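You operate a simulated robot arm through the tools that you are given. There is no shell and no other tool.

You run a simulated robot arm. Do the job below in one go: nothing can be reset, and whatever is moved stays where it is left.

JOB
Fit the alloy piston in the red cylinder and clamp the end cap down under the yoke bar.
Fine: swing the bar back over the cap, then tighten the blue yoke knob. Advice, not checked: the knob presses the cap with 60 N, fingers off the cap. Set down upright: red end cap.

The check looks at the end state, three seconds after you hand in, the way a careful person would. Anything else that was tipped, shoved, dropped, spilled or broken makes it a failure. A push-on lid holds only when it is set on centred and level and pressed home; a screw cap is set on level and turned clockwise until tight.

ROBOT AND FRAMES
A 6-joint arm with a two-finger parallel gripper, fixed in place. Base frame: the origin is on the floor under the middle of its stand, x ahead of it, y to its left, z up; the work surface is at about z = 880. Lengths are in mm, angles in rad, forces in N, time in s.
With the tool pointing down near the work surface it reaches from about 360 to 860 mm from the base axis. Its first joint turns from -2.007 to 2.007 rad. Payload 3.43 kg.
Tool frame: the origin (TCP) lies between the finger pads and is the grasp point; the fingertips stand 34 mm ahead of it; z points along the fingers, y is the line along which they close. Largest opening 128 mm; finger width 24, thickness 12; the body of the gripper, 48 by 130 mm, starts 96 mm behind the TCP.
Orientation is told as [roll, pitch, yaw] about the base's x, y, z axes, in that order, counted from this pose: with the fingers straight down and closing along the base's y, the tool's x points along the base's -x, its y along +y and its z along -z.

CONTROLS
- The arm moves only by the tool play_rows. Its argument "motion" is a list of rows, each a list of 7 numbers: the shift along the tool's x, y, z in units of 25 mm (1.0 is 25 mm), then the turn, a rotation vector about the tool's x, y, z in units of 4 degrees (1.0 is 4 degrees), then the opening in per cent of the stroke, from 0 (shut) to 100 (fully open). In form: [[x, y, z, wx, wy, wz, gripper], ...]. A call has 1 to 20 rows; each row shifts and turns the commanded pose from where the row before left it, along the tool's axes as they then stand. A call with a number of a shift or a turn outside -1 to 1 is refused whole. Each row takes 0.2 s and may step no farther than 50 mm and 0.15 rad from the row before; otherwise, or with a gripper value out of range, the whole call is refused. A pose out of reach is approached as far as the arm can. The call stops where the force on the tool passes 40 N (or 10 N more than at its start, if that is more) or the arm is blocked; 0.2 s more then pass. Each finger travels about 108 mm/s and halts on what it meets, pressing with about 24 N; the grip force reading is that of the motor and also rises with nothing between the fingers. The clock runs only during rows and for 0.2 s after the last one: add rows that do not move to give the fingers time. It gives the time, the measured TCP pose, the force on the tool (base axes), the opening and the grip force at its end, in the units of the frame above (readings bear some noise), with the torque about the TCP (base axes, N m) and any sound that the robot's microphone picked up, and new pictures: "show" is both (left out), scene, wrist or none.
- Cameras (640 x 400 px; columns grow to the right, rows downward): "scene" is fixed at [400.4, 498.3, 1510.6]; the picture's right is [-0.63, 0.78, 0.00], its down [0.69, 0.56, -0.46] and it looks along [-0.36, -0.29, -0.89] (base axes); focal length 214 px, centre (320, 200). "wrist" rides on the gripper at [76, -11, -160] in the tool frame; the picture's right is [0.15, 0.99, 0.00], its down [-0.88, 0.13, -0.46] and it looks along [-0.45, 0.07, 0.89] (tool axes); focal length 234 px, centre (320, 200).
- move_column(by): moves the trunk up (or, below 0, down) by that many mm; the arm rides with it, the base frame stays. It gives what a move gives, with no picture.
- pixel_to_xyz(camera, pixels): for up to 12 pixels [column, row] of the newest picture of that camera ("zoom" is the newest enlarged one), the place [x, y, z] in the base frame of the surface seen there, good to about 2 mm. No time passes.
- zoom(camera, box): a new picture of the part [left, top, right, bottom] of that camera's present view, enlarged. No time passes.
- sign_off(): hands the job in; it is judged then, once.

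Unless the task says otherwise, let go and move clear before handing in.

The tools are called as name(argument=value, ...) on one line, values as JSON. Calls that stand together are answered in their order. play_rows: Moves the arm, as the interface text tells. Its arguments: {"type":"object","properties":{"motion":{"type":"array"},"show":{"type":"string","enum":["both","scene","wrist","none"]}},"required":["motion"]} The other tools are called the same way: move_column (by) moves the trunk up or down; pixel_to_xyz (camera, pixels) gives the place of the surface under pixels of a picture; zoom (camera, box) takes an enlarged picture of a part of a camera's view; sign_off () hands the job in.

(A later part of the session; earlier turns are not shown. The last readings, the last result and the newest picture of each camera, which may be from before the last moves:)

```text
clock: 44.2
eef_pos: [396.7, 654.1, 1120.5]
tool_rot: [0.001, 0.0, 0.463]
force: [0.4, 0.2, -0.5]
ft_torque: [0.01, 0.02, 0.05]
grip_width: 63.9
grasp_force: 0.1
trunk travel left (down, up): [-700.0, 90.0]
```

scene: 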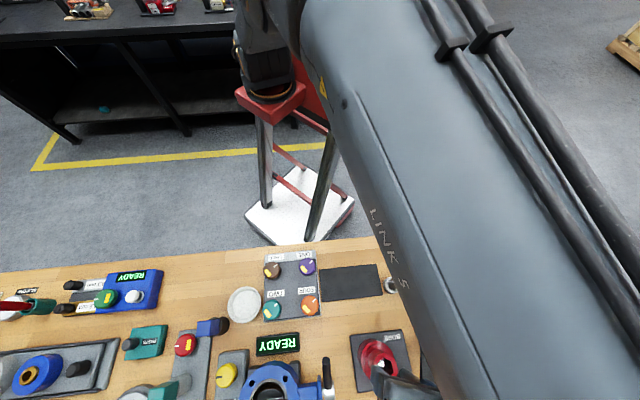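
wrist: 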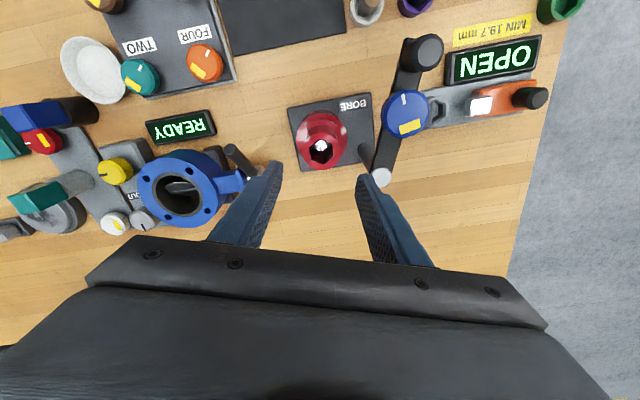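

Yaw is now 26.5°. Before swinging I'll check the heights of things near the arc's end, such as the valve lever at (240,160) in the wrist view.

pixel_to_xyz(camera="wrist", pixels=[[236, 152], [248, 168], [232, 180], [200, 160], [180, 120], [205, 60], [424, 48], [405, 107], [381, 178], [320, 160], [367, 150], [420, 60]])

```text
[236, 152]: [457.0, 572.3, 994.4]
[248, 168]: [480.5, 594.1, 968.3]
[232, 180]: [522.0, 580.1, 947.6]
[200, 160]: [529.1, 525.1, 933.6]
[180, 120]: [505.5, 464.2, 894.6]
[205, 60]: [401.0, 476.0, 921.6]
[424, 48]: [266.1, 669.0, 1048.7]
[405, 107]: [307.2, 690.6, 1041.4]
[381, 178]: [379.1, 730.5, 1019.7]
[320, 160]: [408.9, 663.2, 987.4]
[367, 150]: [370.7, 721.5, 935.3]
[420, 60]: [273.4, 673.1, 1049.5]
```

The lever tops out at about z 994, which is below the bar's sweep height. I'm moving above the handle at about (265,672).

play_rows(motion=[[0.732, 0.4985, 0, 0, 0, 0, 50], [0.732, 0.4985, 0, 0, 0, 0, 50], [0.732, 0.4985, 0, 0, 0, 0, 45], [0.732, 0.4985, 0, 0, 0, 0, 40], [0.732, 0.4985, 0, 0, 0, 0, 40], [0.732, 0.4985, 0, 0, 0, 0, 40], [0, 0, 0, 0, 0, 0, 40], [0, 0, 0, 0, 0, 0, 40]])

zoom(camera="wrist", box=[240, 90, 400, 220])

```text
clock: 46.0
eef_pos: [265.6, 676.9, 1119.6]
tool_rot: [0.0, -0.002, 0.46]
force: [0.4, -1.1, -0.1]
ft_torque: [-0.02, 0.02, -0.03]
grip_width: 51.2
grasp_force: 0.0
trunk travel left (down, up): [-700.0, 90.0]
```

scene: 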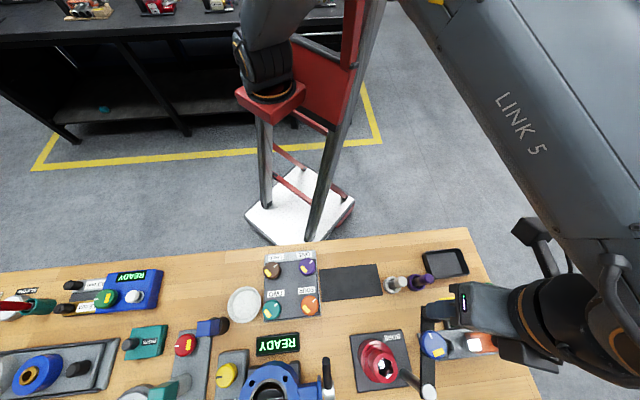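
wrist: 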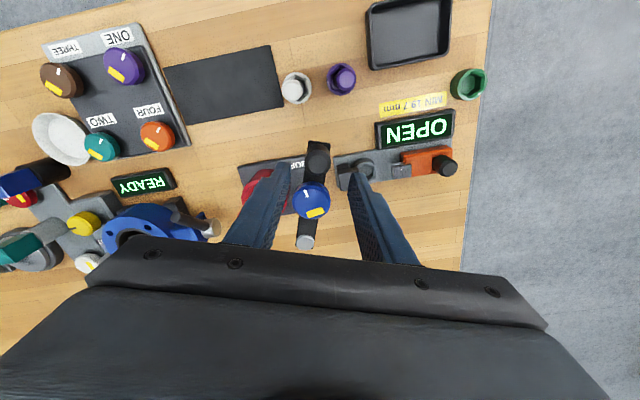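

```text
3.08 times, centred on (320, 155) of wrist
```

zoom: 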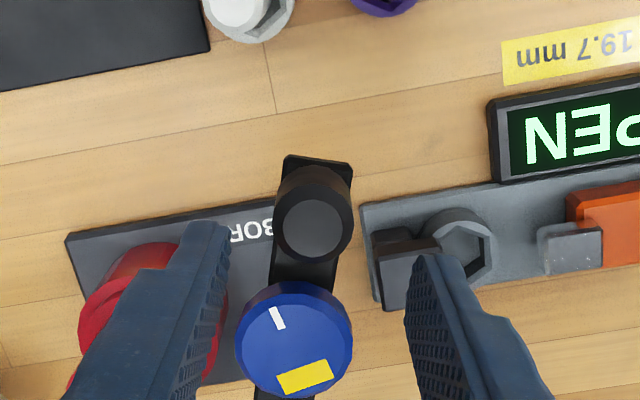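

pixel_to_xyz(camera="zoom", pixels=[[308, 228], [280, 228], [338, 228], [308, 203], [308, 254], [292, 345], [245, 345], [345, 340], [292, 298], [292, 390], [310, 180], [280, 205]])

pixel_to_xyz(camera="wrist", pixels=[[306, 241], [306, 236], [308, 227], [318, 157], [311, 200]])

```text
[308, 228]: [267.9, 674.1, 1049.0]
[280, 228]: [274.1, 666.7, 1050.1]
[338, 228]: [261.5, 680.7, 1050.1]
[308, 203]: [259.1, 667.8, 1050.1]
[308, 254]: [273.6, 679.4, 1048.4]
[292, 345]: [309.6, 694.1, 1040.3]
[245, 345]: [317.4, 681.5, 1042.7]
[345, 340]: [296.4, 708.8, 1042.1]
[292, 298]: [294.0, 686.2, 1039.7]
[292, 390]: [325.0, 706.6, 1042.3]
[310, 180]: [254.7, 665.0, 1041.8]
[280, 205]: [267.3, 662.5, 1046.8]
```

```text
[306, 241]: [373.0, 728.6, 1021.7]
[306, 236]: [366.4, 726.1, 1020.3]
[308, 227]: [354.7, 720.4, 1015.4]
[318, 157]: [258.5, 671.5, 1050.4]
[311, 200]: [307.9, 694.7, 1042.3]
```

Handle centre is at about (266.7,673.6). I'm correcting laterally and lowering so the fingertips straddle the handle just above the bar's top (z≈1017).

play_rows(motion=[[0.03, -0.135, 0, 0, 0, 0, 40], [0, 0, 0.7, 0, 0, 0, 40], [0, 0, 0.7, 0, 0, 0, 40], [0, 0, 0.5, 0, 0, 0, 40], [0, 0, 0.3, 0, 0, 0, 40], [0, 0, 0.2, 0, 0, 0, 40], [0, 0, 0, 0, 0, 0, 40]])

zoom(camera="wrist", box=[240, 110, 400, 240])

```text
clock: 47.6
eef_pos: [264.5, 672.1, 1058.4]
tool_rot: [0.002, 0.0, 0.461]
force: [0.2, -0.6, -0.1]
ft_torque: [-0.02, 0.0, -0.01]
grip_width: 51.2
grasp_force: 0.0
trunk travel left (down, up): [-700.0, 90.0]
```

scene: 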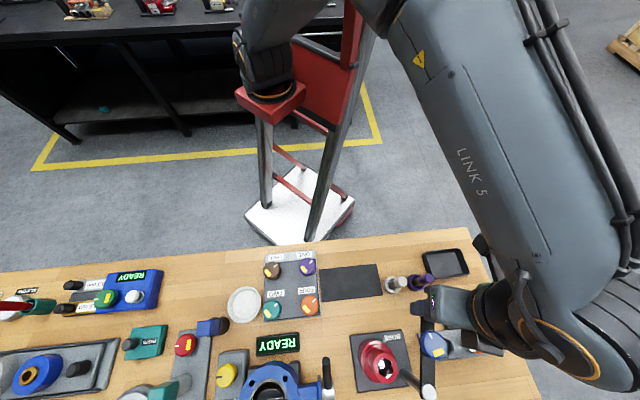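
wrist: 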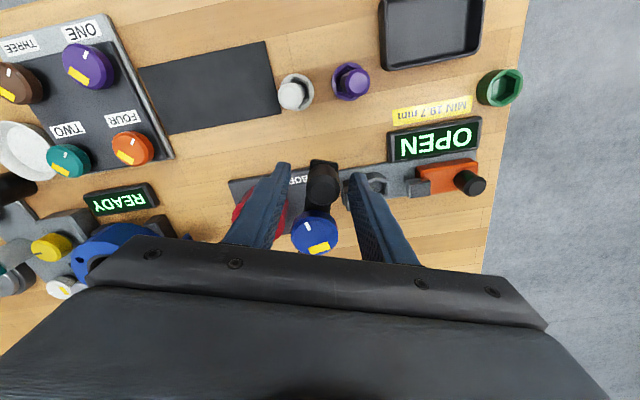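

```text
3.08 times, centred on (320, 175) of wrist
```

zoom: 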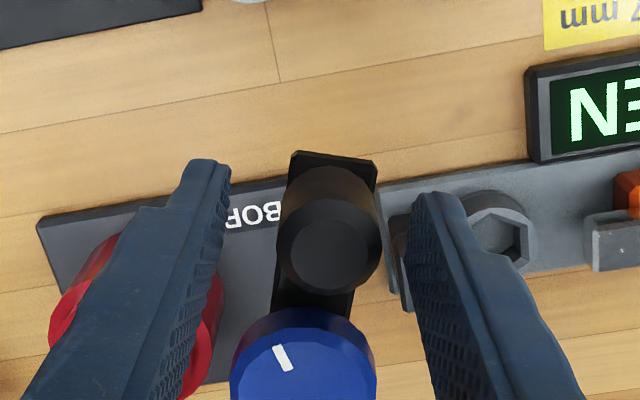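

The handle sits between the fingers. I'll close on it once to find its width and centre it.

play_rows(motion=[[0, 0, 0.08, 0, 0, 0, 30], [0, 0, 0, 0, 0, 0, 22], [0, 0, 0, 0, 0, 0, 0], [0, 0, 0, 0, 0, 0, 0], [0, 0, 0, 0, 0, 0, 0]], show="wrist")

```text
clock: 48.8
eef_pos: [265.5, 671.2, 1055.8]
tool_rot: [0.001, -0.001, 0.462]
force: [-0.4, -1.2, -0.1]
ft_torque: [0.52, 0.16, -0.05]
grip_width: 27.5
grasp_force: 45.2
trunk travel left (down, up): [-700.0, 90.0]
```

wrist: 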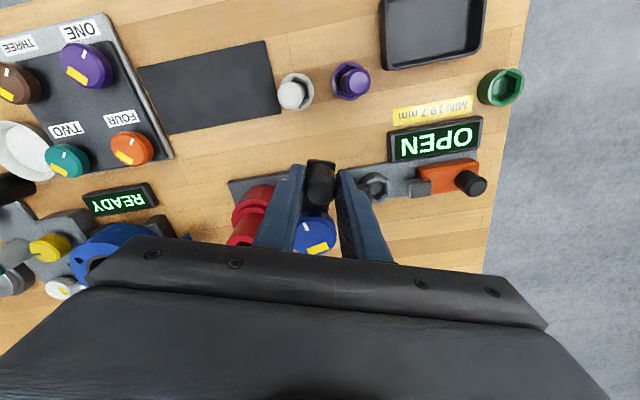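

The handle is 27.5 mm wide. I'll loosen slightly to cage it and swing the first 24° along the arc about the post, checking force.

play_rows(motion=[[0, 0, 0, 0, 0, 0, 25], [0, 0, 0, 0, 0, -0.2, 25], [-0.0123, -0.353, 0, 0, 0, -1, 25], [-0.0123, -0.353, 0, 0, 0, -1, 25], [-0.0123, -0.353, 0, 0, 0, -1, 25], [-0.0123, -0.353, 0, 0, 0, -1, 25], [-0.0123, -0.353, 0, 0, 0, -1, 25], [-0.0123, -0.353, 0, 0, 0, -1, 25], [0, 0, 0, 0, 0, 0, 25]])

zoom(camera="wrist", box=[240, 110, 400, 240])

```text
clock: 50.8
eef_pos: [298.3, 630.2, 1056.4]
tool_rot: [0.0, 0.0, 0.893]
force: [0.2, 0.8, 0.7]
ft_torque: [0.02, 0.02, -0.04]
grip_width: 32.0
grasp_force: 0.0
trunk travel left (down, up): [-700.0, 90.0]
```

scene: 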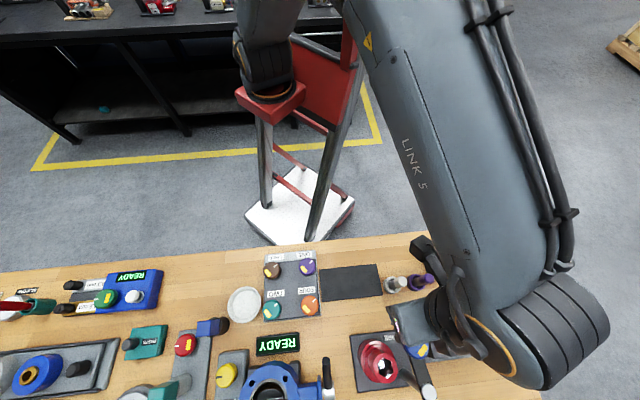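
wrist: 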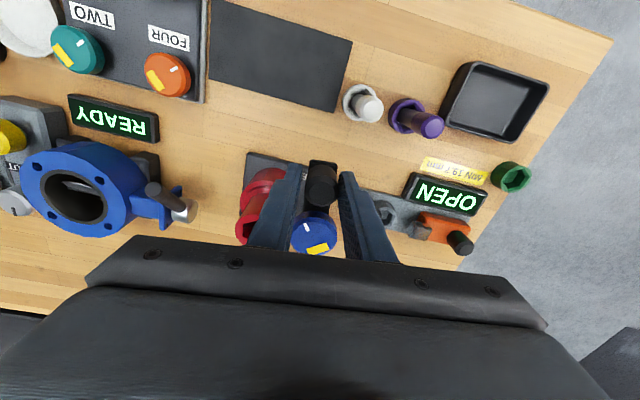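

```text
3.08 times, centred on (320, 175) of wrist
```

zoom: 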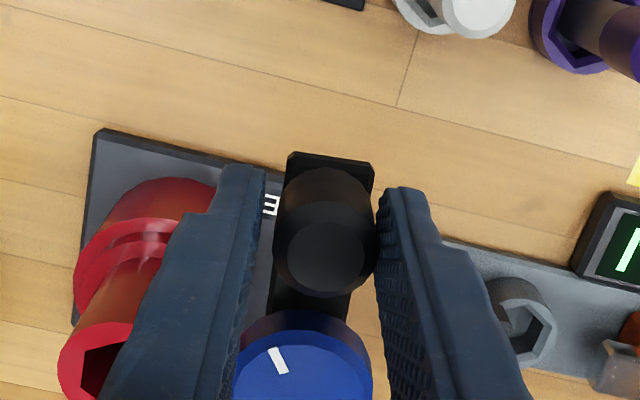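

The bar is following with almost no force and is now at about −129°. I'll continue another 28°, stopping before anything under the knob could reach the cap.

play_rows(motion=[[-0.0123, -0.353, 0, 0, 0, -1, 25], [-0.0123, -0.353, 0, 0, 0, -1, 25], [-0.0123, -0.353, 0, 0, 0, -1, 25], [-0.0123, -0.353, 0, 0, 0, -1, 25], [-0.0123, -0.353, 0, 0, 0, -1, 25], [-0.0123, -0.353, 0, 0, 0, -1, 25], [-0.0123, -0.353, 0, 0, 0, -1, 25], [0, 0, 0, 0, 0, 0, 25]])

zoom(camera="wrist", box=[220, 110, 420, 260])

zoom(camera="scene", box=[340, 310, 460, 400])

```text
clock: 52.6
eef_pos: [355.3, 603.5, 1057.4]
tool_rot: [0.001, 0.0, 1.382]
force: [-0.3, -0.1, 0.0]
ft_torque: [0.0, 0.01, 0.0]
grip_width: 31.9
grasp_force: 0.0
trunk travel left (down, up): [-700.0, 90.0]
```

scene: 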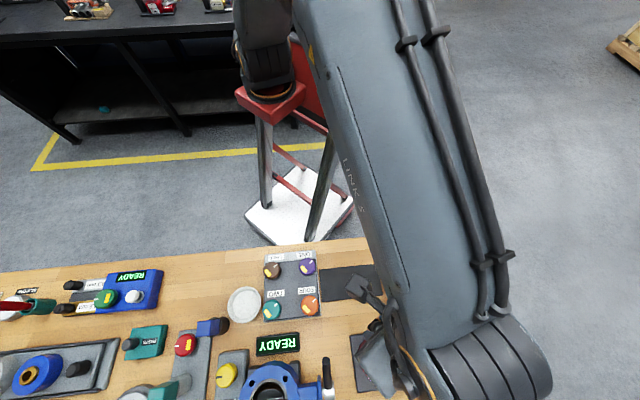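
wrist: 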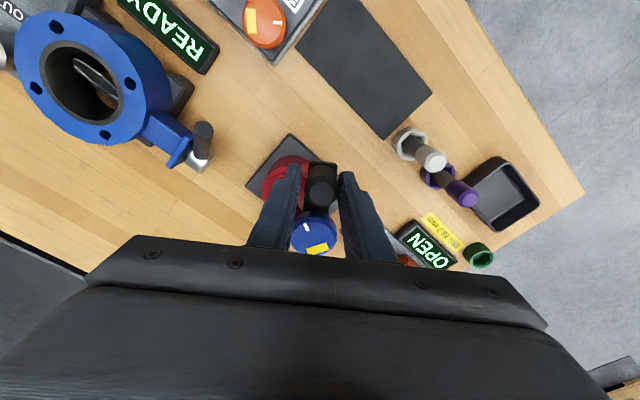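

```text
2.67 times, centred on (320, 185) of wrist
```

zoom: 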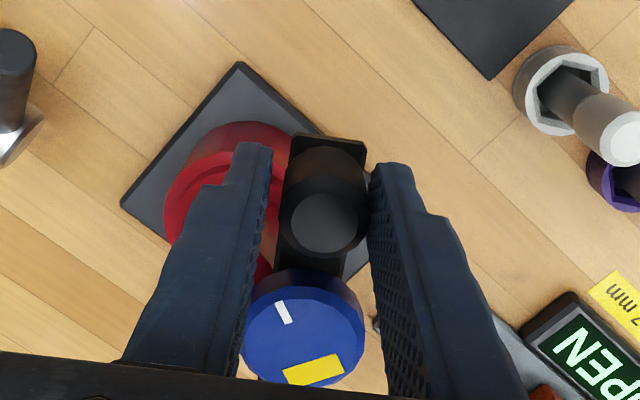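

```text
4.44 times, centred on (400, 355) of scene
```

zoom: 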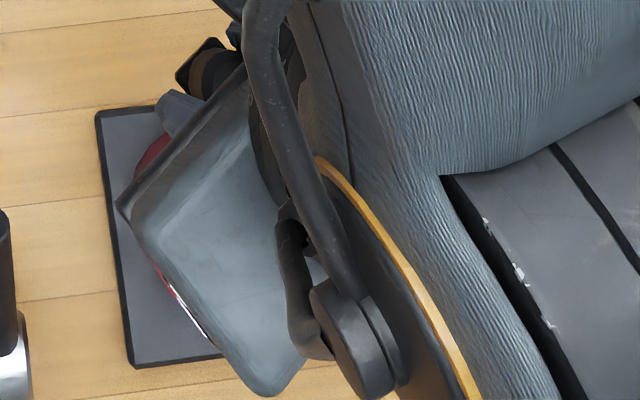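

Now at about −100° and still force-free. I'll go slower with 2° steps as the bar comes over the cap.

play_rows(motion=[[-0.01, -0.1765, 0, 0, 0, -0.5, 25], [-0.01, -0.1765, 0, 0, 0, -0.5, 25], [-0.01, -0.1765, 0, 0, 0, -0.5, 25], [-0.01, -0.1765, 0, 0, 0, -0.5, 25], [-0.0031, -0.1765, 0, 0, 0, -0.5, 25], [-0.0031, -0.1765, 0, 0, 0, -0.5, 25], [0, 0, 0, 0, 0, 0, 25]])

zoom(camera="wrist", box=[220, 110, 420, 260])

```text
clock: 54.2
eef_pos: [381.2, 602.6, 1057.5]
tool_rot: [-0.001, 0.0, 1.592]
force: [-0.3, 0.0, 0.4]
ft_torque: [-0.04, -0.02, 0.02]
grip_width: 32.1
grasp_force: 0.1
trunk travel left (down, up): [-700.0, 90.0]
```

scene: 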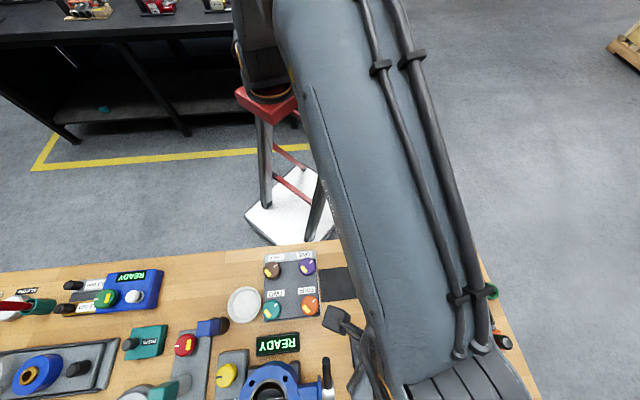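
wrist: 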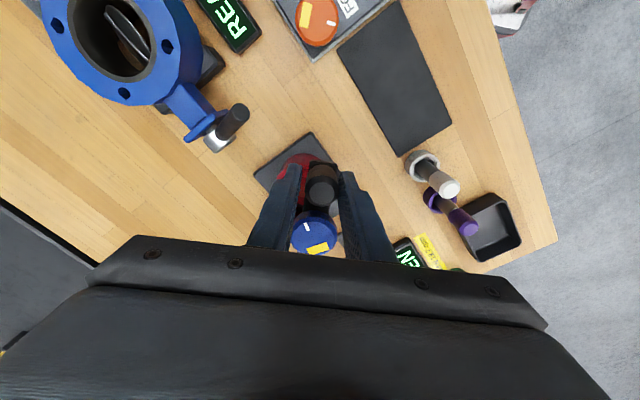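

```text
2.67 times, centred on (320, 185) of wrist
```

zoom: 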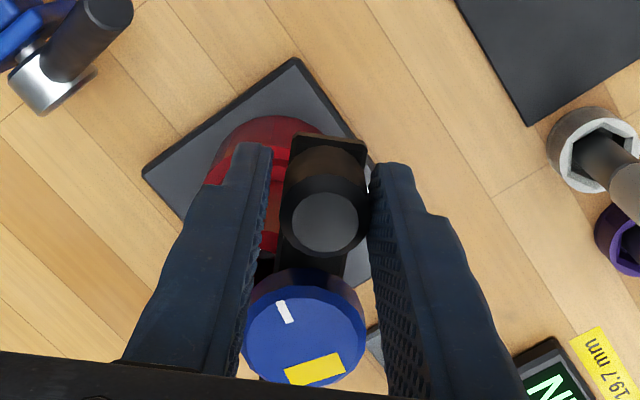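

At about −88.5° with no resistance. I'll continue 12° more and then measure the knob against the cap centre.

play_rows(motion=[[-0.0031, -0.1765, 0, 0, 0, -0.5, 25], [-0.0031, -0.1765, 0, 0, 0, -0.5, 25], [-0.0031, -0.1765, 0, 0, 0, -0.5, 25], [-0.0031, -0.1765, 0, 0, 0, -0.5, 25], [-0.0031, -0.1765, 0, 0, 0, -0.5, 25], [-0.0031, -0.1765, 0, 0, 0, -0.5, 25], [0, 0, 0, 0, 0, 0, 25]])

zoom(camera="wrist", box=[220, 110, 420, 260])

```text
clock: 55.8
eef_pos: [408.5, 606.0, 1057.0]
tool_rot: [0.0, 0.0, 1.8]
force: [-0.1, -0.5, 0.4]
ft_torque: [0.01, 0.0, 0.0]
grip_width: 32.0
grasp_force: 0.1
trunk travel left (down, up): [-700.0, 90.0]
```

scene: 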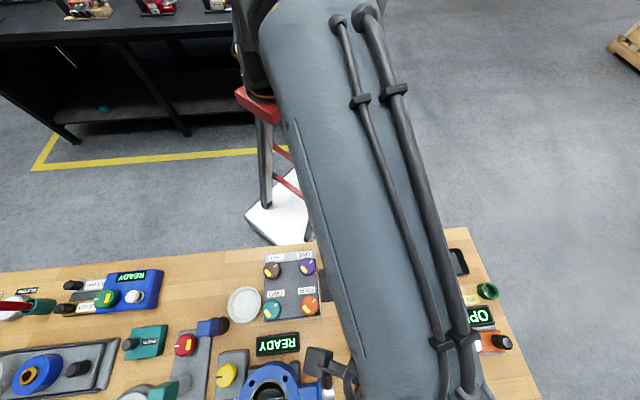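
wrist: 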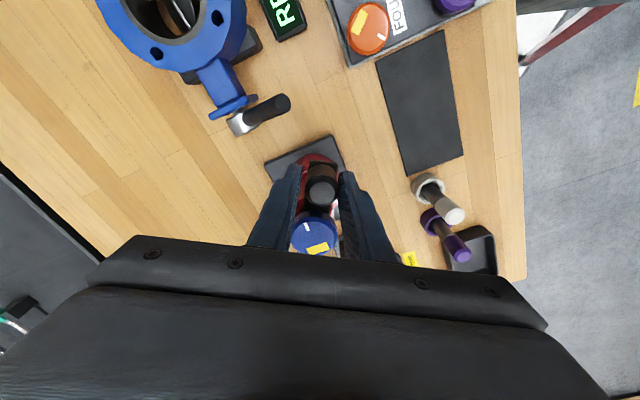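

```text
2.67 times, centred on (320, 185) of wrist
```

zoom: 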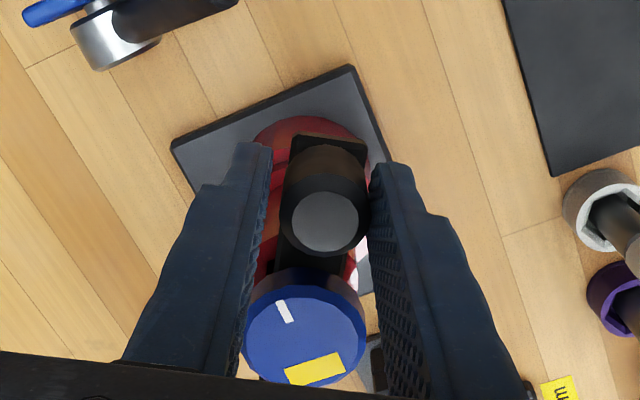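

pixel_to_xyz(camera="zoom", pixels=[[250, 335], [362, 335], [305, 290], [305, 380], [265, 305], [345, 305], [270, 370], [345, 368], [303, 335], [325, 222], [296, 222], [354, 222]])

```text
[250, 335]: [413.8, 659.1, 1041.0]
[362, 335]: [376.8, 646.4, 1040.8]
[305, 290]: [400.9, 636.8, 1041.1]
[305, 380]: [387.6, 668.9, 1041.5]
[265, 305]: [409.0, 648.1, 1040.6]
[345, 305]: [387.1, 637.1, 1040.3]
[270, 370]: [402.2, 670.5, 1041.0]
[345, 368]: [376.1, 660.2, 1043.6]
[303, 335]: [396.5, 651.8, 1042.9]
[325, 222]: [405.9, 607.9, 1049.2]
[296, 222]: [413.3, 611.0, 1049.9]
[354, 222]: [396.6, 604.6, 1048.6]
```

The knob is within about 2–3 mm of the cap centre, with the bar at roughly −77.5°. I'll push another 2° gently to see whether there's a stop.

play_rows(motion=[[-0.0015, -0.088, 0, 0, 0, -0.25, 25], [-0.0015, -0.088, 0, 0, 0, -0.25, 25], [0, 0, 0, 0, 0, 0, 25]], show="wrist")

zoom(camera="wrist", box=[220, 110, 420, 260])

pixel_to_xyz(camera="zoom", pixels=[[250, 335], [362, 335], [305, 290], [305, 380], [265, 305], [345, 305], [270, 370], [345, 368], [303, 335], [325, 222], [296, 222], [354, 222]])

```text
clock: 56.6
eef_pos: [411.8, 607.0, 1056.6]
tool_rot: [0.0, -0.001, 1.836]
force: [-2.5, -0.7, -1.3]
ft_torque: [-0.03, 0.04, 0.01]
grip_width: 33.6
grasp_force: 1.1
trunk travel left (down, up): [-700.0, 90.0]
```

wrist: 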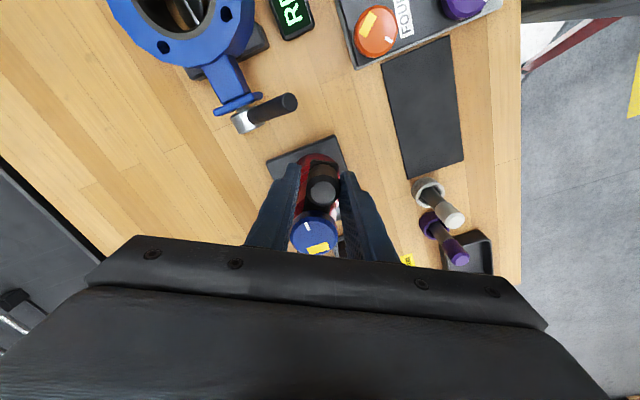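

```text
2.67 times, centred on (320, 185) of wrist
```

zoom: 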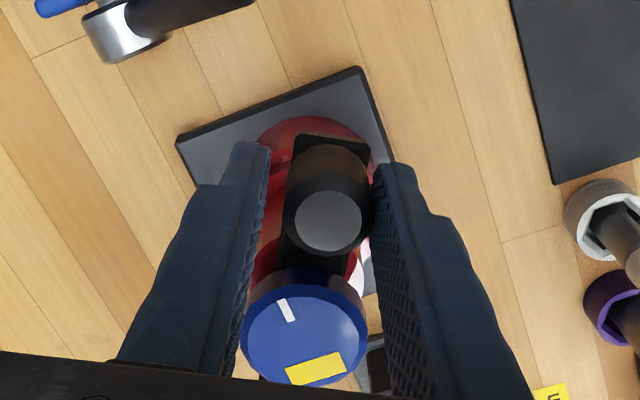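

```text
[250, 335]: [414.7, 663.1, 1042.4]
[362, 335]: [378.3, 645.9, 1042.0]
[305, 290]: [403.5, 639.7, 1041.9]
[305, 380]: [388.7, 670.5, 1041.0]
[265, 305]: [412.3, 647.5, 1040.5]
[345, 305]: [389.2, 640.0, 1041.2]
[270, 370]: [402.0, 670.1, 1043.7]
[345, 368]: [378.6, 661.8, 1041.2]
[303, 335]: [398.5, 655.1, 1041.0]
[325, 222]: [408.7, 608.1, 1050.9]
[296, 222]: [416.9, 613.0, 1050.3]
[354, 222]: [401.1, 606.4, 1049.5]
```

There's now a slight −2.5 N and the finger is pushed open by 1.6 mm, which suggests a stop. The knob centre (~395.9,655) matches the cap centre. One more 1° push will confirm.

play_rows(motion=[[-0.001, -0.088, 0, 0, 0, -0.25, 25], [0, 0, 0, 0, 0, 0, 25]], show="wrist")

zoom(camera="wrist", box=[220, 110, 420, 260])

pixel_to_xyz(camera="zoom", pixels=[[250, 335], [362, 335], [305, 290], [305, 380], [265, 305], [345, 305], [270, 370], [345, 368], [303, 335], [325, 222], [296, 222], [354, 222]])

```text
clock: 57.2
eef_pos: [413.0, 608.5, 1056.4]
tool_rot: [0.0, 0.0, 1.853]
force: [-7.3, -1.5, -1.7]
ft_torque: [-0.03, 0.1, -0.01]
grip_width: 35.9
grasp_force: 3.5
trunk travel left (down, up): [-700.0, 90.0]
```

wrist: 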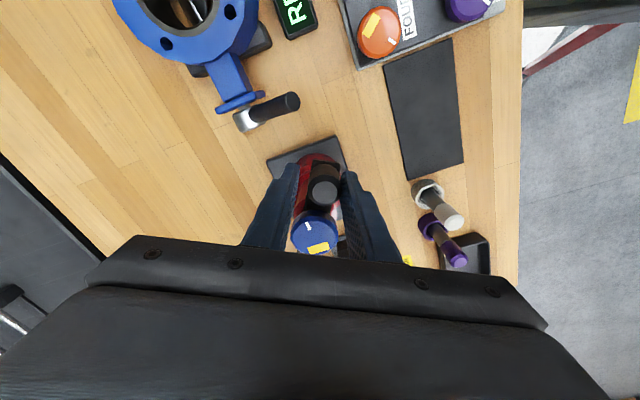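

```text
2.67 times, centred on (320, 185) of wrist
```

zoom: 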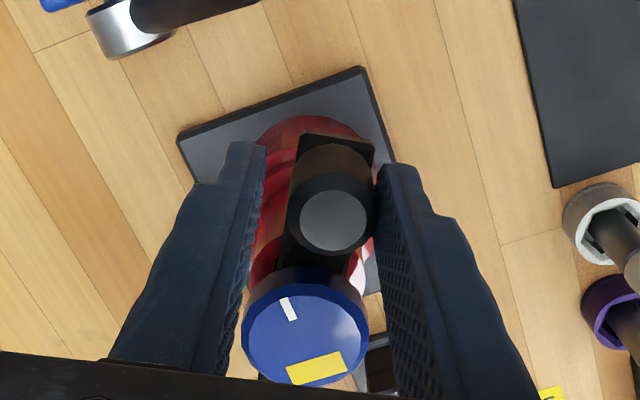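

```text
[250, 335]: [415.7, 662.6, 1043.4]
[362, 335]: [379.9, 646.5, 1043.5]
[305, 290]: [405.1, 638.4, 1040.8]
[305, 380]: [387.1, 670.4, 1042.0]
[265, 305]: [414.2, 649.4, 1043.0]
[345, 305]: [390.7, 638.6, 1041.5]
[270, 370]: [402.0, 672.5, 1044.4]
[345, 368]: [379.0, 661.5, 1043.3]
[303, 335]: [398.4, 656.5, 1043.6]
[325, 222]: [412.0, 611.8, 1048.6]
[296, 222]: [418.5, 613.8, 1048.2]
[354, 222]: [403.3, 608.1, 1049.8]
```

The force is now 7 N with the knob unmoved, so the bar is at its stop with the knob at (396.5,655) over the cap. I'll ease back, open, rise clear, and shift inward above the knob.

play_rows(motion=[[0, 0.12, 0, 0, 0, 0, 32], [0, 0, 0, 0, 0, 0, 40], [0, 0, -0.5, 0, 0, 0, 40], [0, 0, -1, 0, 0, 0, 40], [0, 0, -1, 0, 0, 0, 50], [-0.5, 0, 0, 0, 0, 0, 50], [-0.5, 0, 0, 0, 0, 0, 50], [-0.5, 0, 0, 0, 0, 0, 50], [-0.5, 0, 0, 0, 0, 0, 50], [0, 0, 0, 0, 0, 0, 50], [0, 0, 0, 0, 0, 0, 50]])

zoom(camera="wrist", box=[240, 90, 400, 220])

```text
clock: 59.6
eef_pos: [397.0, 654.5, 1119.3]
tool_rot: [-0.001, 0.0, 1.854]
force: [-0.3, 0.0, -0.6]
ft_torque: [0.04, 0.0, 0.01]
grip_width: 64.1
grasp_force: 0.1
trunk travel left (down, up): [-700.0, 90.0]
```

scene: 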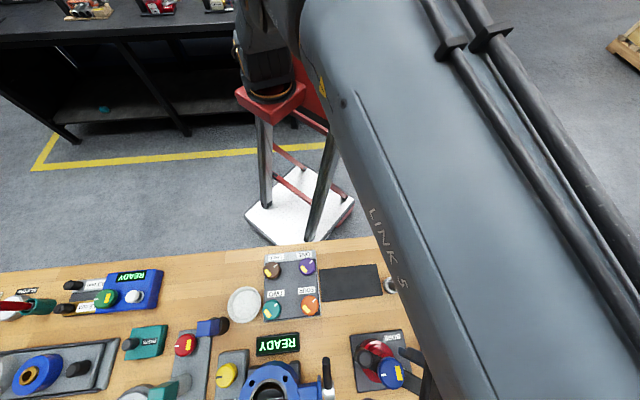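
wrist: 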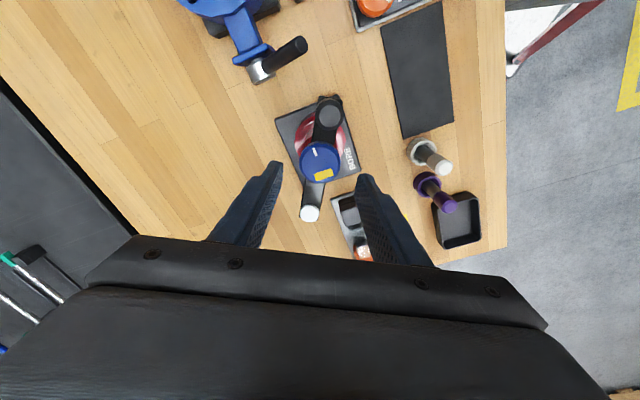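

```text
3.08 times, centred on (320, 155) of wrist
```

zoom: 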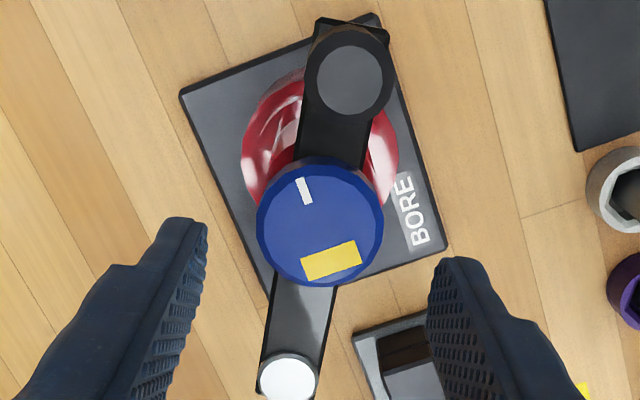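

The bar lies across the cap with the blue knob over it. I'm probing knob, handle and post positions from here.

pixel_to_xyz(camera="zoom", pixels=[[260, 225], [378, 225], [320, 165], [320, 282], [278, 180], [362, 180], [280, 272], [362, 265], [350, 80], [288, 378]])

pixel_to_xyz(camera="zoom", pixels=[[318, 80], [382, 80], [350, 48], [350, 113], [260, 380], [317, 380], [288, 357], [300, 310], [270, 150], [380, 160], [290, 100], [250, 160]])

```text
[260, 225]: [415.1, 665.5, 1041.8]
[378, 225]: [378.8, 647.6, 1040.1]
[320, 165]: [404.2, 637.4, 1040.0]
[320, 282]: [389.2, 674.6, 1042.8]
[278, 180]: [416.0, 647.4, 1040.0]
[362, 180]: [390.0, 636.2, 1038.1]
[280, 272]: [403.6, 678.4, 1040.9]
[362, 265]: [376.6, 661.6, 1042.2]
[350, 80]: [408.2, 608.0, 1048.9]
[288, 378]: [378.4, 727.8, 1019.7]
```

```text
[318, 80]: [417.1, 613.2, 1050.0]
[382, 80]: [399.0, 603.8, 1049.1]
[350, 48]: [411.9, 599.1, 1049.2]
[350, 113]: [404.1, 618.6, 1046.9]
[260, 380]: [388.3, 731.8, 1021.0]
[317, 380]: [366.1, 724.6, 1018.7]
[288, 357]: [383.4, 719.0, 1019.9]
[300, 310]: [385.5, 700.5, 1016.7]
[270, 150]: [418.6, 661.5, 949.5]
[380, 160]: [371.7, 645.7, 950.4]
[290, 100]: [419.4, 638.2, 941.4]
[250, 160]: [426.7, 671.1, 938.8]
```

Knob centre is at about (396.7,656.1), about 42 mm across, top z≈1042. I'm lowering so the fingertips sit just above the bar on either side of the knob; the current closing direction is across the bar, clear of the handle.

play_rows(motion=[[-0.06, 0, 0, 0, 0, 0, 50], [0, 0, 0.7, 0, 0, 0, 50], [0, 0, 0.7, 0, 0, 0, 50], [0, 0, 0.5, 0, 0, 0, 50], [0, 0, 0.3, 0, 0, 0, 50], [0, 0, 0.25, 0, 0, 0, 50], [0, 0, 0, 0, 0, 0, 50]])

zoom(camera="wrist", box=[240, 110, 400, 240])

pixel_to_xyz(camera="zoom", pixels=[[320, 200], [300, 260], [325, 280], [340, 90]])

```text
clock: 61.2
eef_pos: [396.3, 657.7, 1056.3]
tool_rot: [0.001, 0.0, 1.854]
force: [0.1, 1.0, -0.2]
ft_torque: [-0.03, 0.01, -0.01]
grip_width: 63.9
grasp_force: 0.1
trunk travel left (down, up): [-700.0, 90.0]
```

scene: 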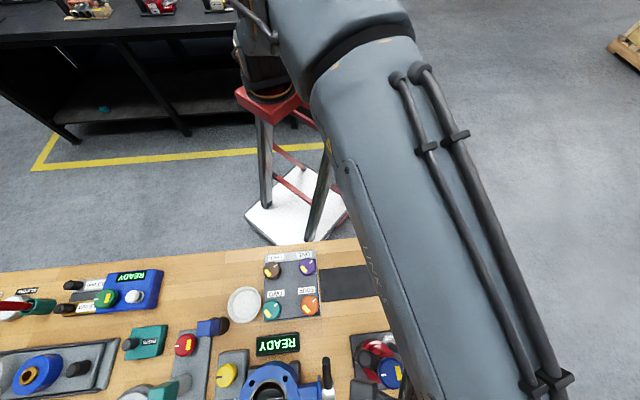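
wrist: 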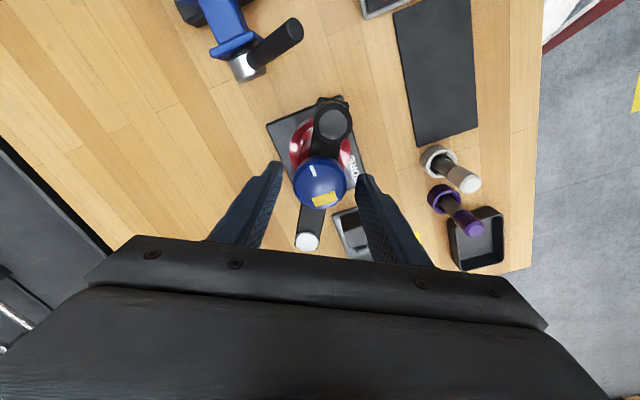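

```text
3.08 times, centred on (320, 175) of wrist
```

zoom: 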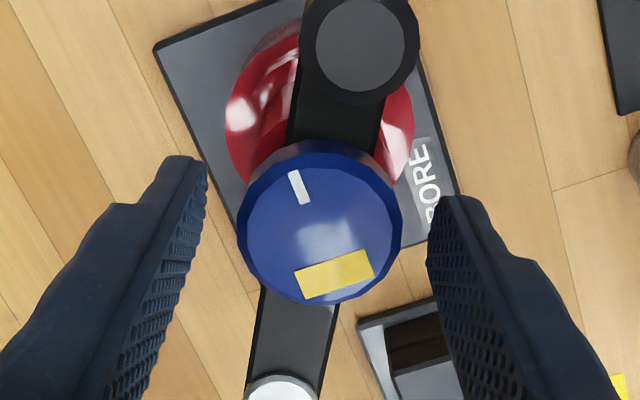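

```text
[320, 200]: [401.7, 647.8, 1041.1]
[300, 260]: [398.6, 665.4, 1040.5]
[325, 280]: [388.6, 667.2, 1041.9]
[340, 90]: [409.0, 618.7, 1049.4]
```

The knob top appears at zoom (322,228), and the expected TCP point is (318,233), so it's well centred. Closing on the knob.

play_rows(motion=[[0, 0, 0, 0, 0, 0, 40], [0, 0, 0, 0, 0, 0, 36], [0, 0, 0, 0, 0, 0, 0], [0, 0, 0, 0, 0, 0, 0], [0, 0, 0, 0, 0, 0, 0]], show="wrist")

zoom(camera="wrist", box=[240, 110, 400, 240])

```text
clock: 62.4
eef_pos: [395.6, 657.4, 1057.7]
tool_rot: [0.0, 0.002, 1.852]
force: [0.0, -1.1, 0.3]
ft_torque: [0.03, 0.01, 0.0]
grip_width: 44.1
grasp_force: 45.2
trunk travel left (down, up): [-700.0, 90.0]
```

wrist: 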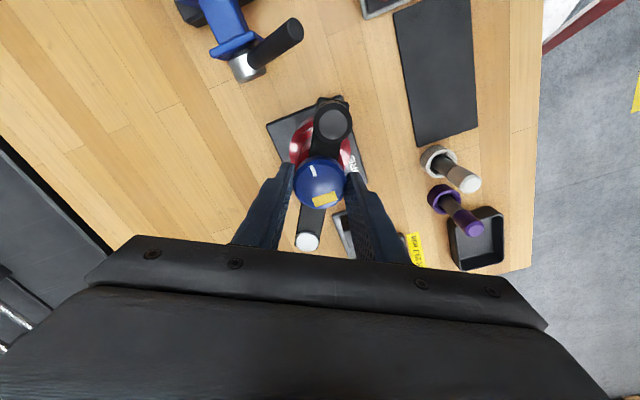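

```text
3.08 times, centred on (320, 175) of wrist
```

zoom: 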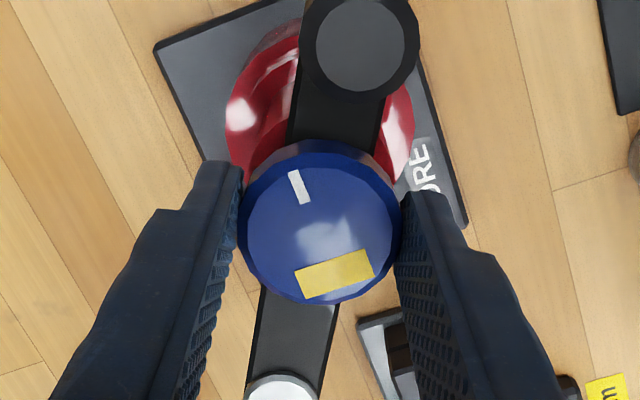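

Gripped at 44.1 mm. I'm turning clockwise (seen from above) by 20° first and watching the torque and the pointer mark.

play_rows(motion=[[0, 0, 0, 0, 0, 0.5, 0], [0, 0, 0, 0, 0, 1, 0], [0, 0, 0, 0, 0, 1, 0], [0, 0, 0, 0, 0, 1, 0], [0, 0, 0, 0, 0, 1, 0], [0, 0, 0, 0, 0, 0.5, 0], [0, 0, 0, 0, 0, 0, 0]], show="wrist")

zoom(camera="wrist", box=[240, 110, 400, 240])

```text
clock: 64.0
eef_pos: [396.9, 656.0, 1057.1]
tool_rot: [-0.001, 0.002, 1.503]
force: [-4.1, 0.5, -8.7]
ft_torque: [0.29, 0.3, -0.03]
grip_width: 44.3
grasp_force: 45.0
trunk travel left (down, up): [-700.0, 90.0]
```

wrist: 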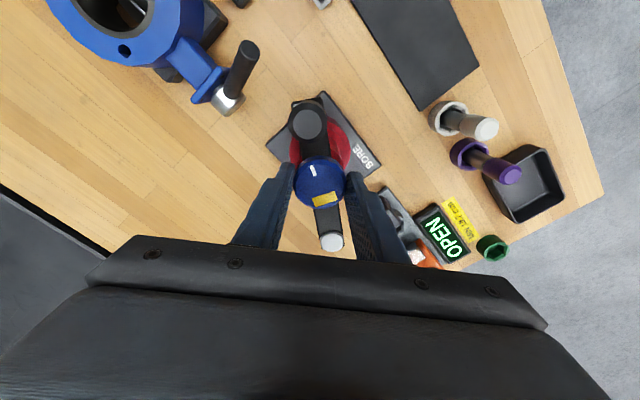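

```text
3.08 times, centred on (320, 175) of wrist
```

zoom: 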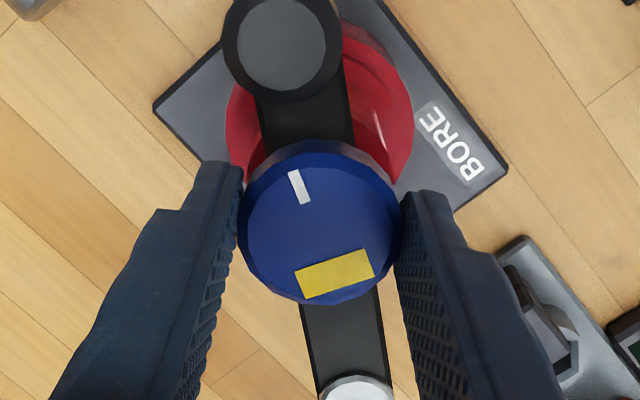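

The marks stayed fixed relative to the fingers, so the knob is turning. It pulls down with about 9 N, meaning the screw is going down. I'll check the knob top's height and bar clearance before following it down.

pixel_to_xyz(camera="zoom", pixels=[[320, 220], [280, 230], [360, 220], [330, 180], [310, 250], [270, 100], [300, 125], [345, 330], [280, 40]])

```text
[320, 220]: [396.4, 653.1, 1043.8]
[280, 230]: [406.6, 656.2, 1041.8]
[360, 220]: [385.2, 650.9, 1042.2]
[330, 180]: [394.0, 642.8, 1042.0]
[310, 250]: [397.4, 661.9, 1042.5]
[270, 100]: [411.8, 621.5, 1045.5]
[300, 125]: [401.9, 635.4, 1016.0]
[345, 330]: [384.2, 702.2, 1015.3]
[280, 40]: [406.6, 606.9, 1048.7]
```

The knob top is still at about z 1042. I'm following down slightly while turning another 24° clockwise.

play_rows(motion=[[0, 0, 0.03, 0, 0, 0.8, 0], [0, 0, 0.01, 0, 0, 1, 0], [0, 0, 0.01, 0, 0, 1, 0], [0, 0, 0.01, 0, 0, 1, 0], [0, 0, 0.01, 0, 0, 1, 0], [0, 0, 0.01, 0, 0, 1, 0], [0, 0, 0, 0, 0, 0, 0]], show="wrist")

zoom(camera="wrist", box=[240, 110, 400, 240])

pixel_to_xyz(camera="zoom", pixels=[[320, 220], [280, 230], [360, 220], [330, 180], [310, 250], [300, 125], [345, 330]])

```text
clock: 65.6
eef_pos: [396.4, 657.4, 1058.1]
tool_rot: [0.001, -0.003, 1.098]
force: [-3.5, 3.2, 14.2]
ft_torque: [-0.4, 0.31, -0.02]
grip_width: 44.1
grasp_force: 44.5
trunk travel left (down, up): [-700.0, 90.0]
```

wrist: 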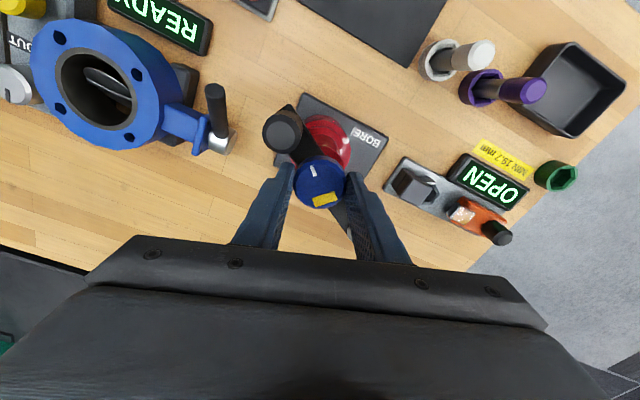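

```text
3.08 times, centred on (320, 175) of wrist
```

zoom: 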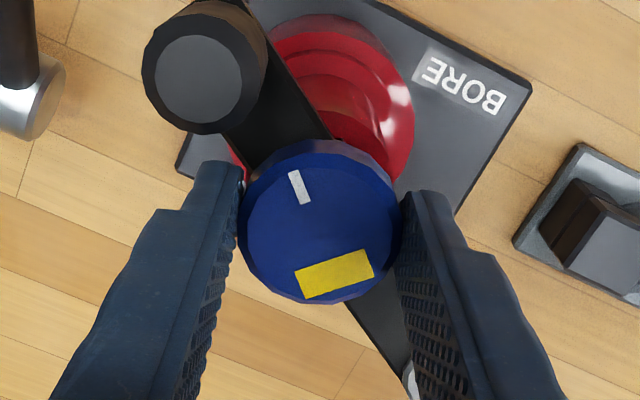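

```text
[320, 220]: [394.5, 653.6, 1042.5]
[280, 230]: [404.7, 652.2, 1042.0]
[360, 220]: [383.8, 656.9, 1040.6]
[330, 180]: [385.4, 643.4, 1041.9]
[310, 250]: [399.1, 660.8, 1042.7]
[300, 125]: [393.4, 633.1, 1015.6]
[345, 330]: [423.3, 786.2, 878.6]
```

The tool is pushed up 14 N because I followed down while the knob only rotates, so no follow is needed. The knob has turned about 43° with no tightening torque yet. I'll relieve, open slightly, turn back counter-clockwise and regrasp for a longer stroke.

play_rows(motion=[[0, 0, -0.08, 0, 0, 0, 0], [0, 0, 0, 0, 0, 0, 40], [0, 0, 0, 0, 0, 0, 44], [0, 0, 0, 0, 0, 0, 44], [0, 0, 0, 0, 0, -1, 44], [0, 0, 0, 0, 0, -1, 44], [0, 0, 0, 0, 0, -1, 44], [0, 0, 0, 0, 0, -1, 44], [0, 0, 0, 0, 0, -1, 44], [0, 0, 0, 0, 0, -1, 44], [0, 0, 0, 0, 0, -1, 44], [0, 0, 0, 0, 0, -1, 44], [0, 0, 0, 0, 0, -1, 44], [0, 0, 0, 0, 0, -1, 44], [0, 0, 0, 0, 0, -1, 44], [0, 0, 0, 0, 0, 0, 44]], show="wrist")

zoom(camera="wrist", box=[240, 110, 400, 240])

```text
clock: 69.0
eef_pos: [395.7, 656.8, 1059.6]
tool_rot: [-0.001, -0.002, 1.867]
force: [-0.9, 0.6, -0.3]
ft_torque: [0.01, 0.01, 0.01]
grip_width: 56.2
grasp_force: 0.0
trunk travel left (down, up): [-700.0, 90.0]
```

wrist: 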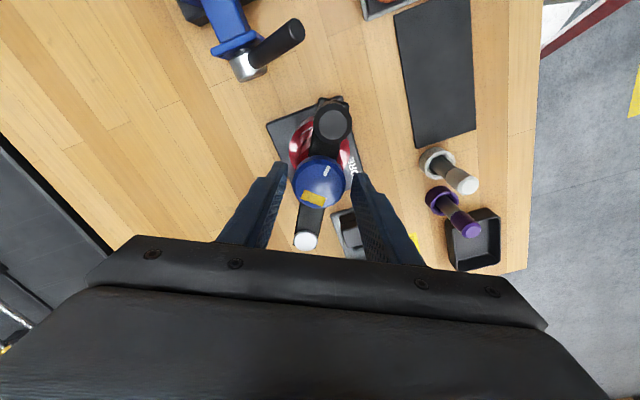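

```text
3.08 times, centred on (320, 175) of wrist
```

zoom: 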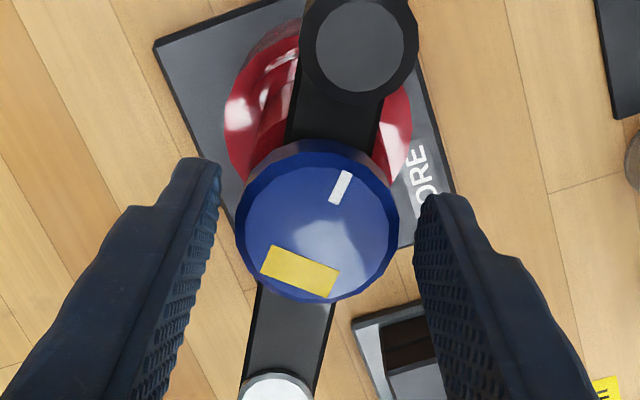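

The pointer mark rotated about 42° clockwise and the bar stayed put. I'll rotate further back for a longer stroke.

play_rows(motion=[[0, 0, 0, 0, 0, -1, 44], [0, 0, 0, 0, 0, -1, 44], [0, 0, 0, 0, 0, -1, 44], [0, 0, 0, 0, 0, -1, 44], [0, 0, 0, 0, 0, -1, 44], [0, 0, 0, 0, 0, -1, 44], [0, 0, 0, 0, 0, -1, 44], [0, 0, 0, 0, 0, -1, 44], [0, 0, 0, 0, 0, -1, 44], [0, 0, 0, 0, 0, 0, 44]], show="wrist")

zoom(camera="wrist", box=[240, 110, 400, 240])

```text
clock: 71.2
eef_pos: [397.8, 656.8, 1057.9]
tool_rot: [0.0, -0.001, 2.496]
force: [0.2, 0.4, -0.8]
ft_torque: [-0.01, -0.01, -0.02]
grip_width: 56.5
grasp_force: 0.1
trunk travel left (down, up): [-700.0, 90.0]
```

wrist: 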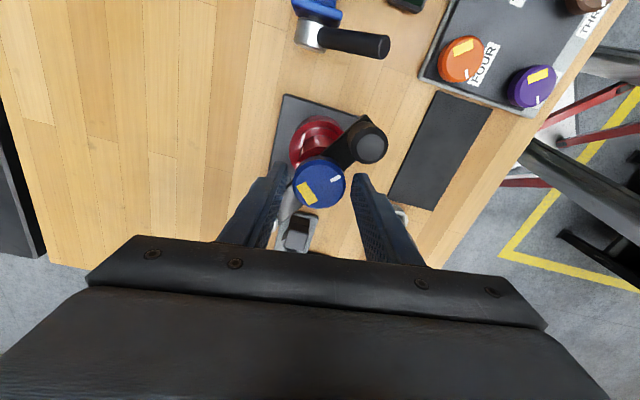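

```text
3.08 times, centred on (320, 175) of wrist
```

zoom: 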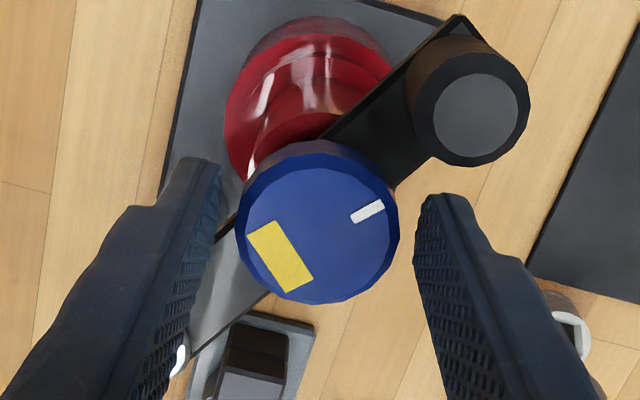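

Yaw is 143°, with the fingers clear of the handle. Closing and turning clockwise 52°.

play_rows(motion=[[0, 0, 0, 0, 0, 0, 36], [0, 0, 0, 0, 0, 0, 0], [0, 0, 0, 0, 0, 0, 0], [0, 0, 0, 0, 0, 0, 0], [0, 0, 0, 0, 0, 1, 0], [0, 0, 0, 0, 0, 1, 0], [0, 0, 0, 0, 0, 1, 0], [0, 0, 0, 0, 0, 1, 0], [0, 0, 0, 0, 0, 1, 0], [0, 0, 0, 0, 0, 1, 0], [0, 0, 0, 0, 0, 1, 0], [0, 0, 0, 0, 0, 1, 0], [0, 0, 0, 0, 0, 1, 0], [0, 0, 0, 0, 0, 1, 0], [0, 0, 0, 0, 0, 1, 0], [0, 0, 0, 0, 0, 1, 0], [0, 0, 0, 0, 0, 1, 0], [0, 0, 0, 0, 0, 0, 0]], show="wrist")

zoom(camera="wrist", box=[240, 110, 400, 240])

```text
clock: 75.0
eef_pos: [395.7, 656.3, 1058.8]
tool_rot: [0.0, 0.0, 1.588]
force: [1.3, -9.2, 0.6]
ft_torque: [-1.09, 0.08, 0.06]
grip_width: 44.3
grasp_force: 45.1
trunk travel left (down, up): [-700.0, 90.0]
```

wrist: 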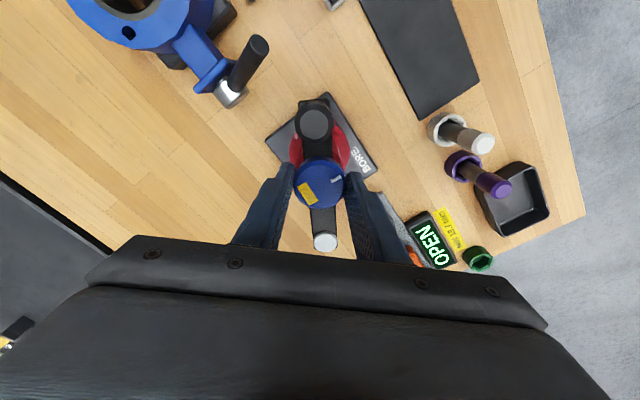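

```text
3.08 times, centred on (320, 175) of wrist
```

zoom: 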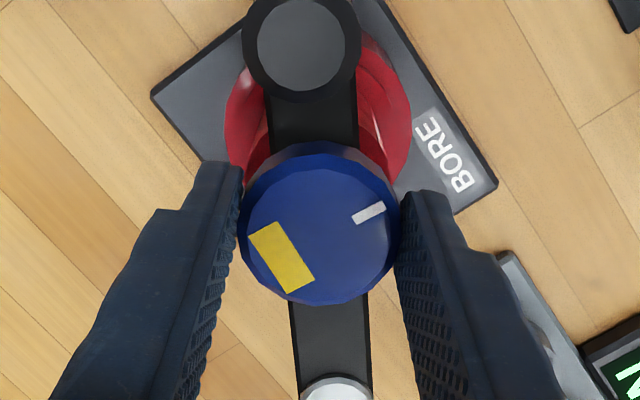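

Total turn is about 95°, and the z torque is only just starting to show (0.06). Continuing 28° more clockwise.

play_rows(motion=[[0, 0, 0, 0, 0, 1, 0], [0, 0, 0, 0, 0, 1, 0], [0, 0, 0, 0, 0, 1, 0], [0, 0, 0, 0, 0, 1, 0], [0, 0, 0, 0, 0, 1, 0], [0, 0, 0, 0, 0, 1, 0], [0, 0, 0, 0, 0, 1, 0], [0, 0, 0, 0, 0, 0, 0]], show="wrist")

zoom(camera="wrist", box=[240, 110, 400, 240])

```text
clock: 76.8
eef_pos: [395.7, 656.8, 1058.9]
tool_rot: [0.0, -0.002, 1.097]
force: [-1.9, -2.2, 2.1]
ft_torque: [0.26, -0.1, -0.04]
grip_width: 44.4
grasp_force: 44.5
trunk travel left (down, up): [-700.0, 90.0]
```

wrist: 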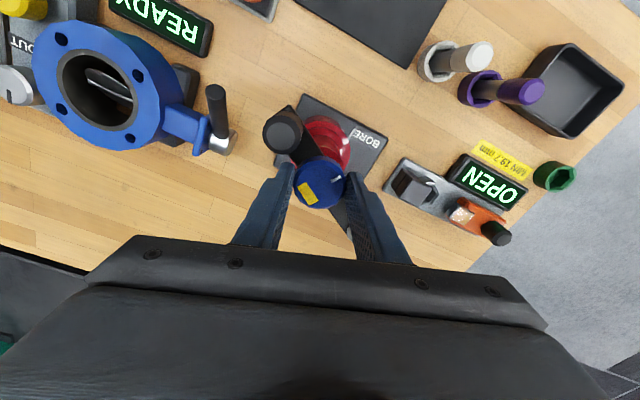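

```text
3.08 times, centred on (320, 175) of wrist
```

zoom: 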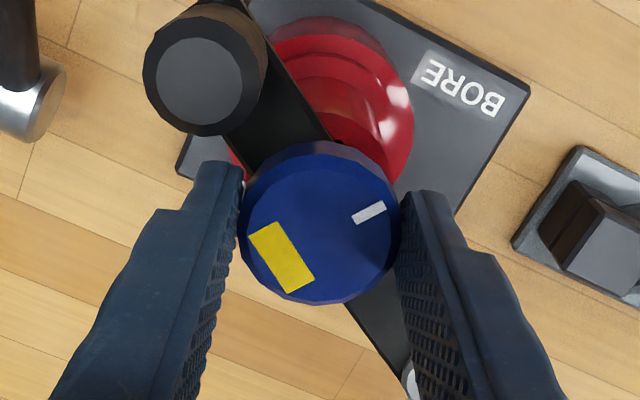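

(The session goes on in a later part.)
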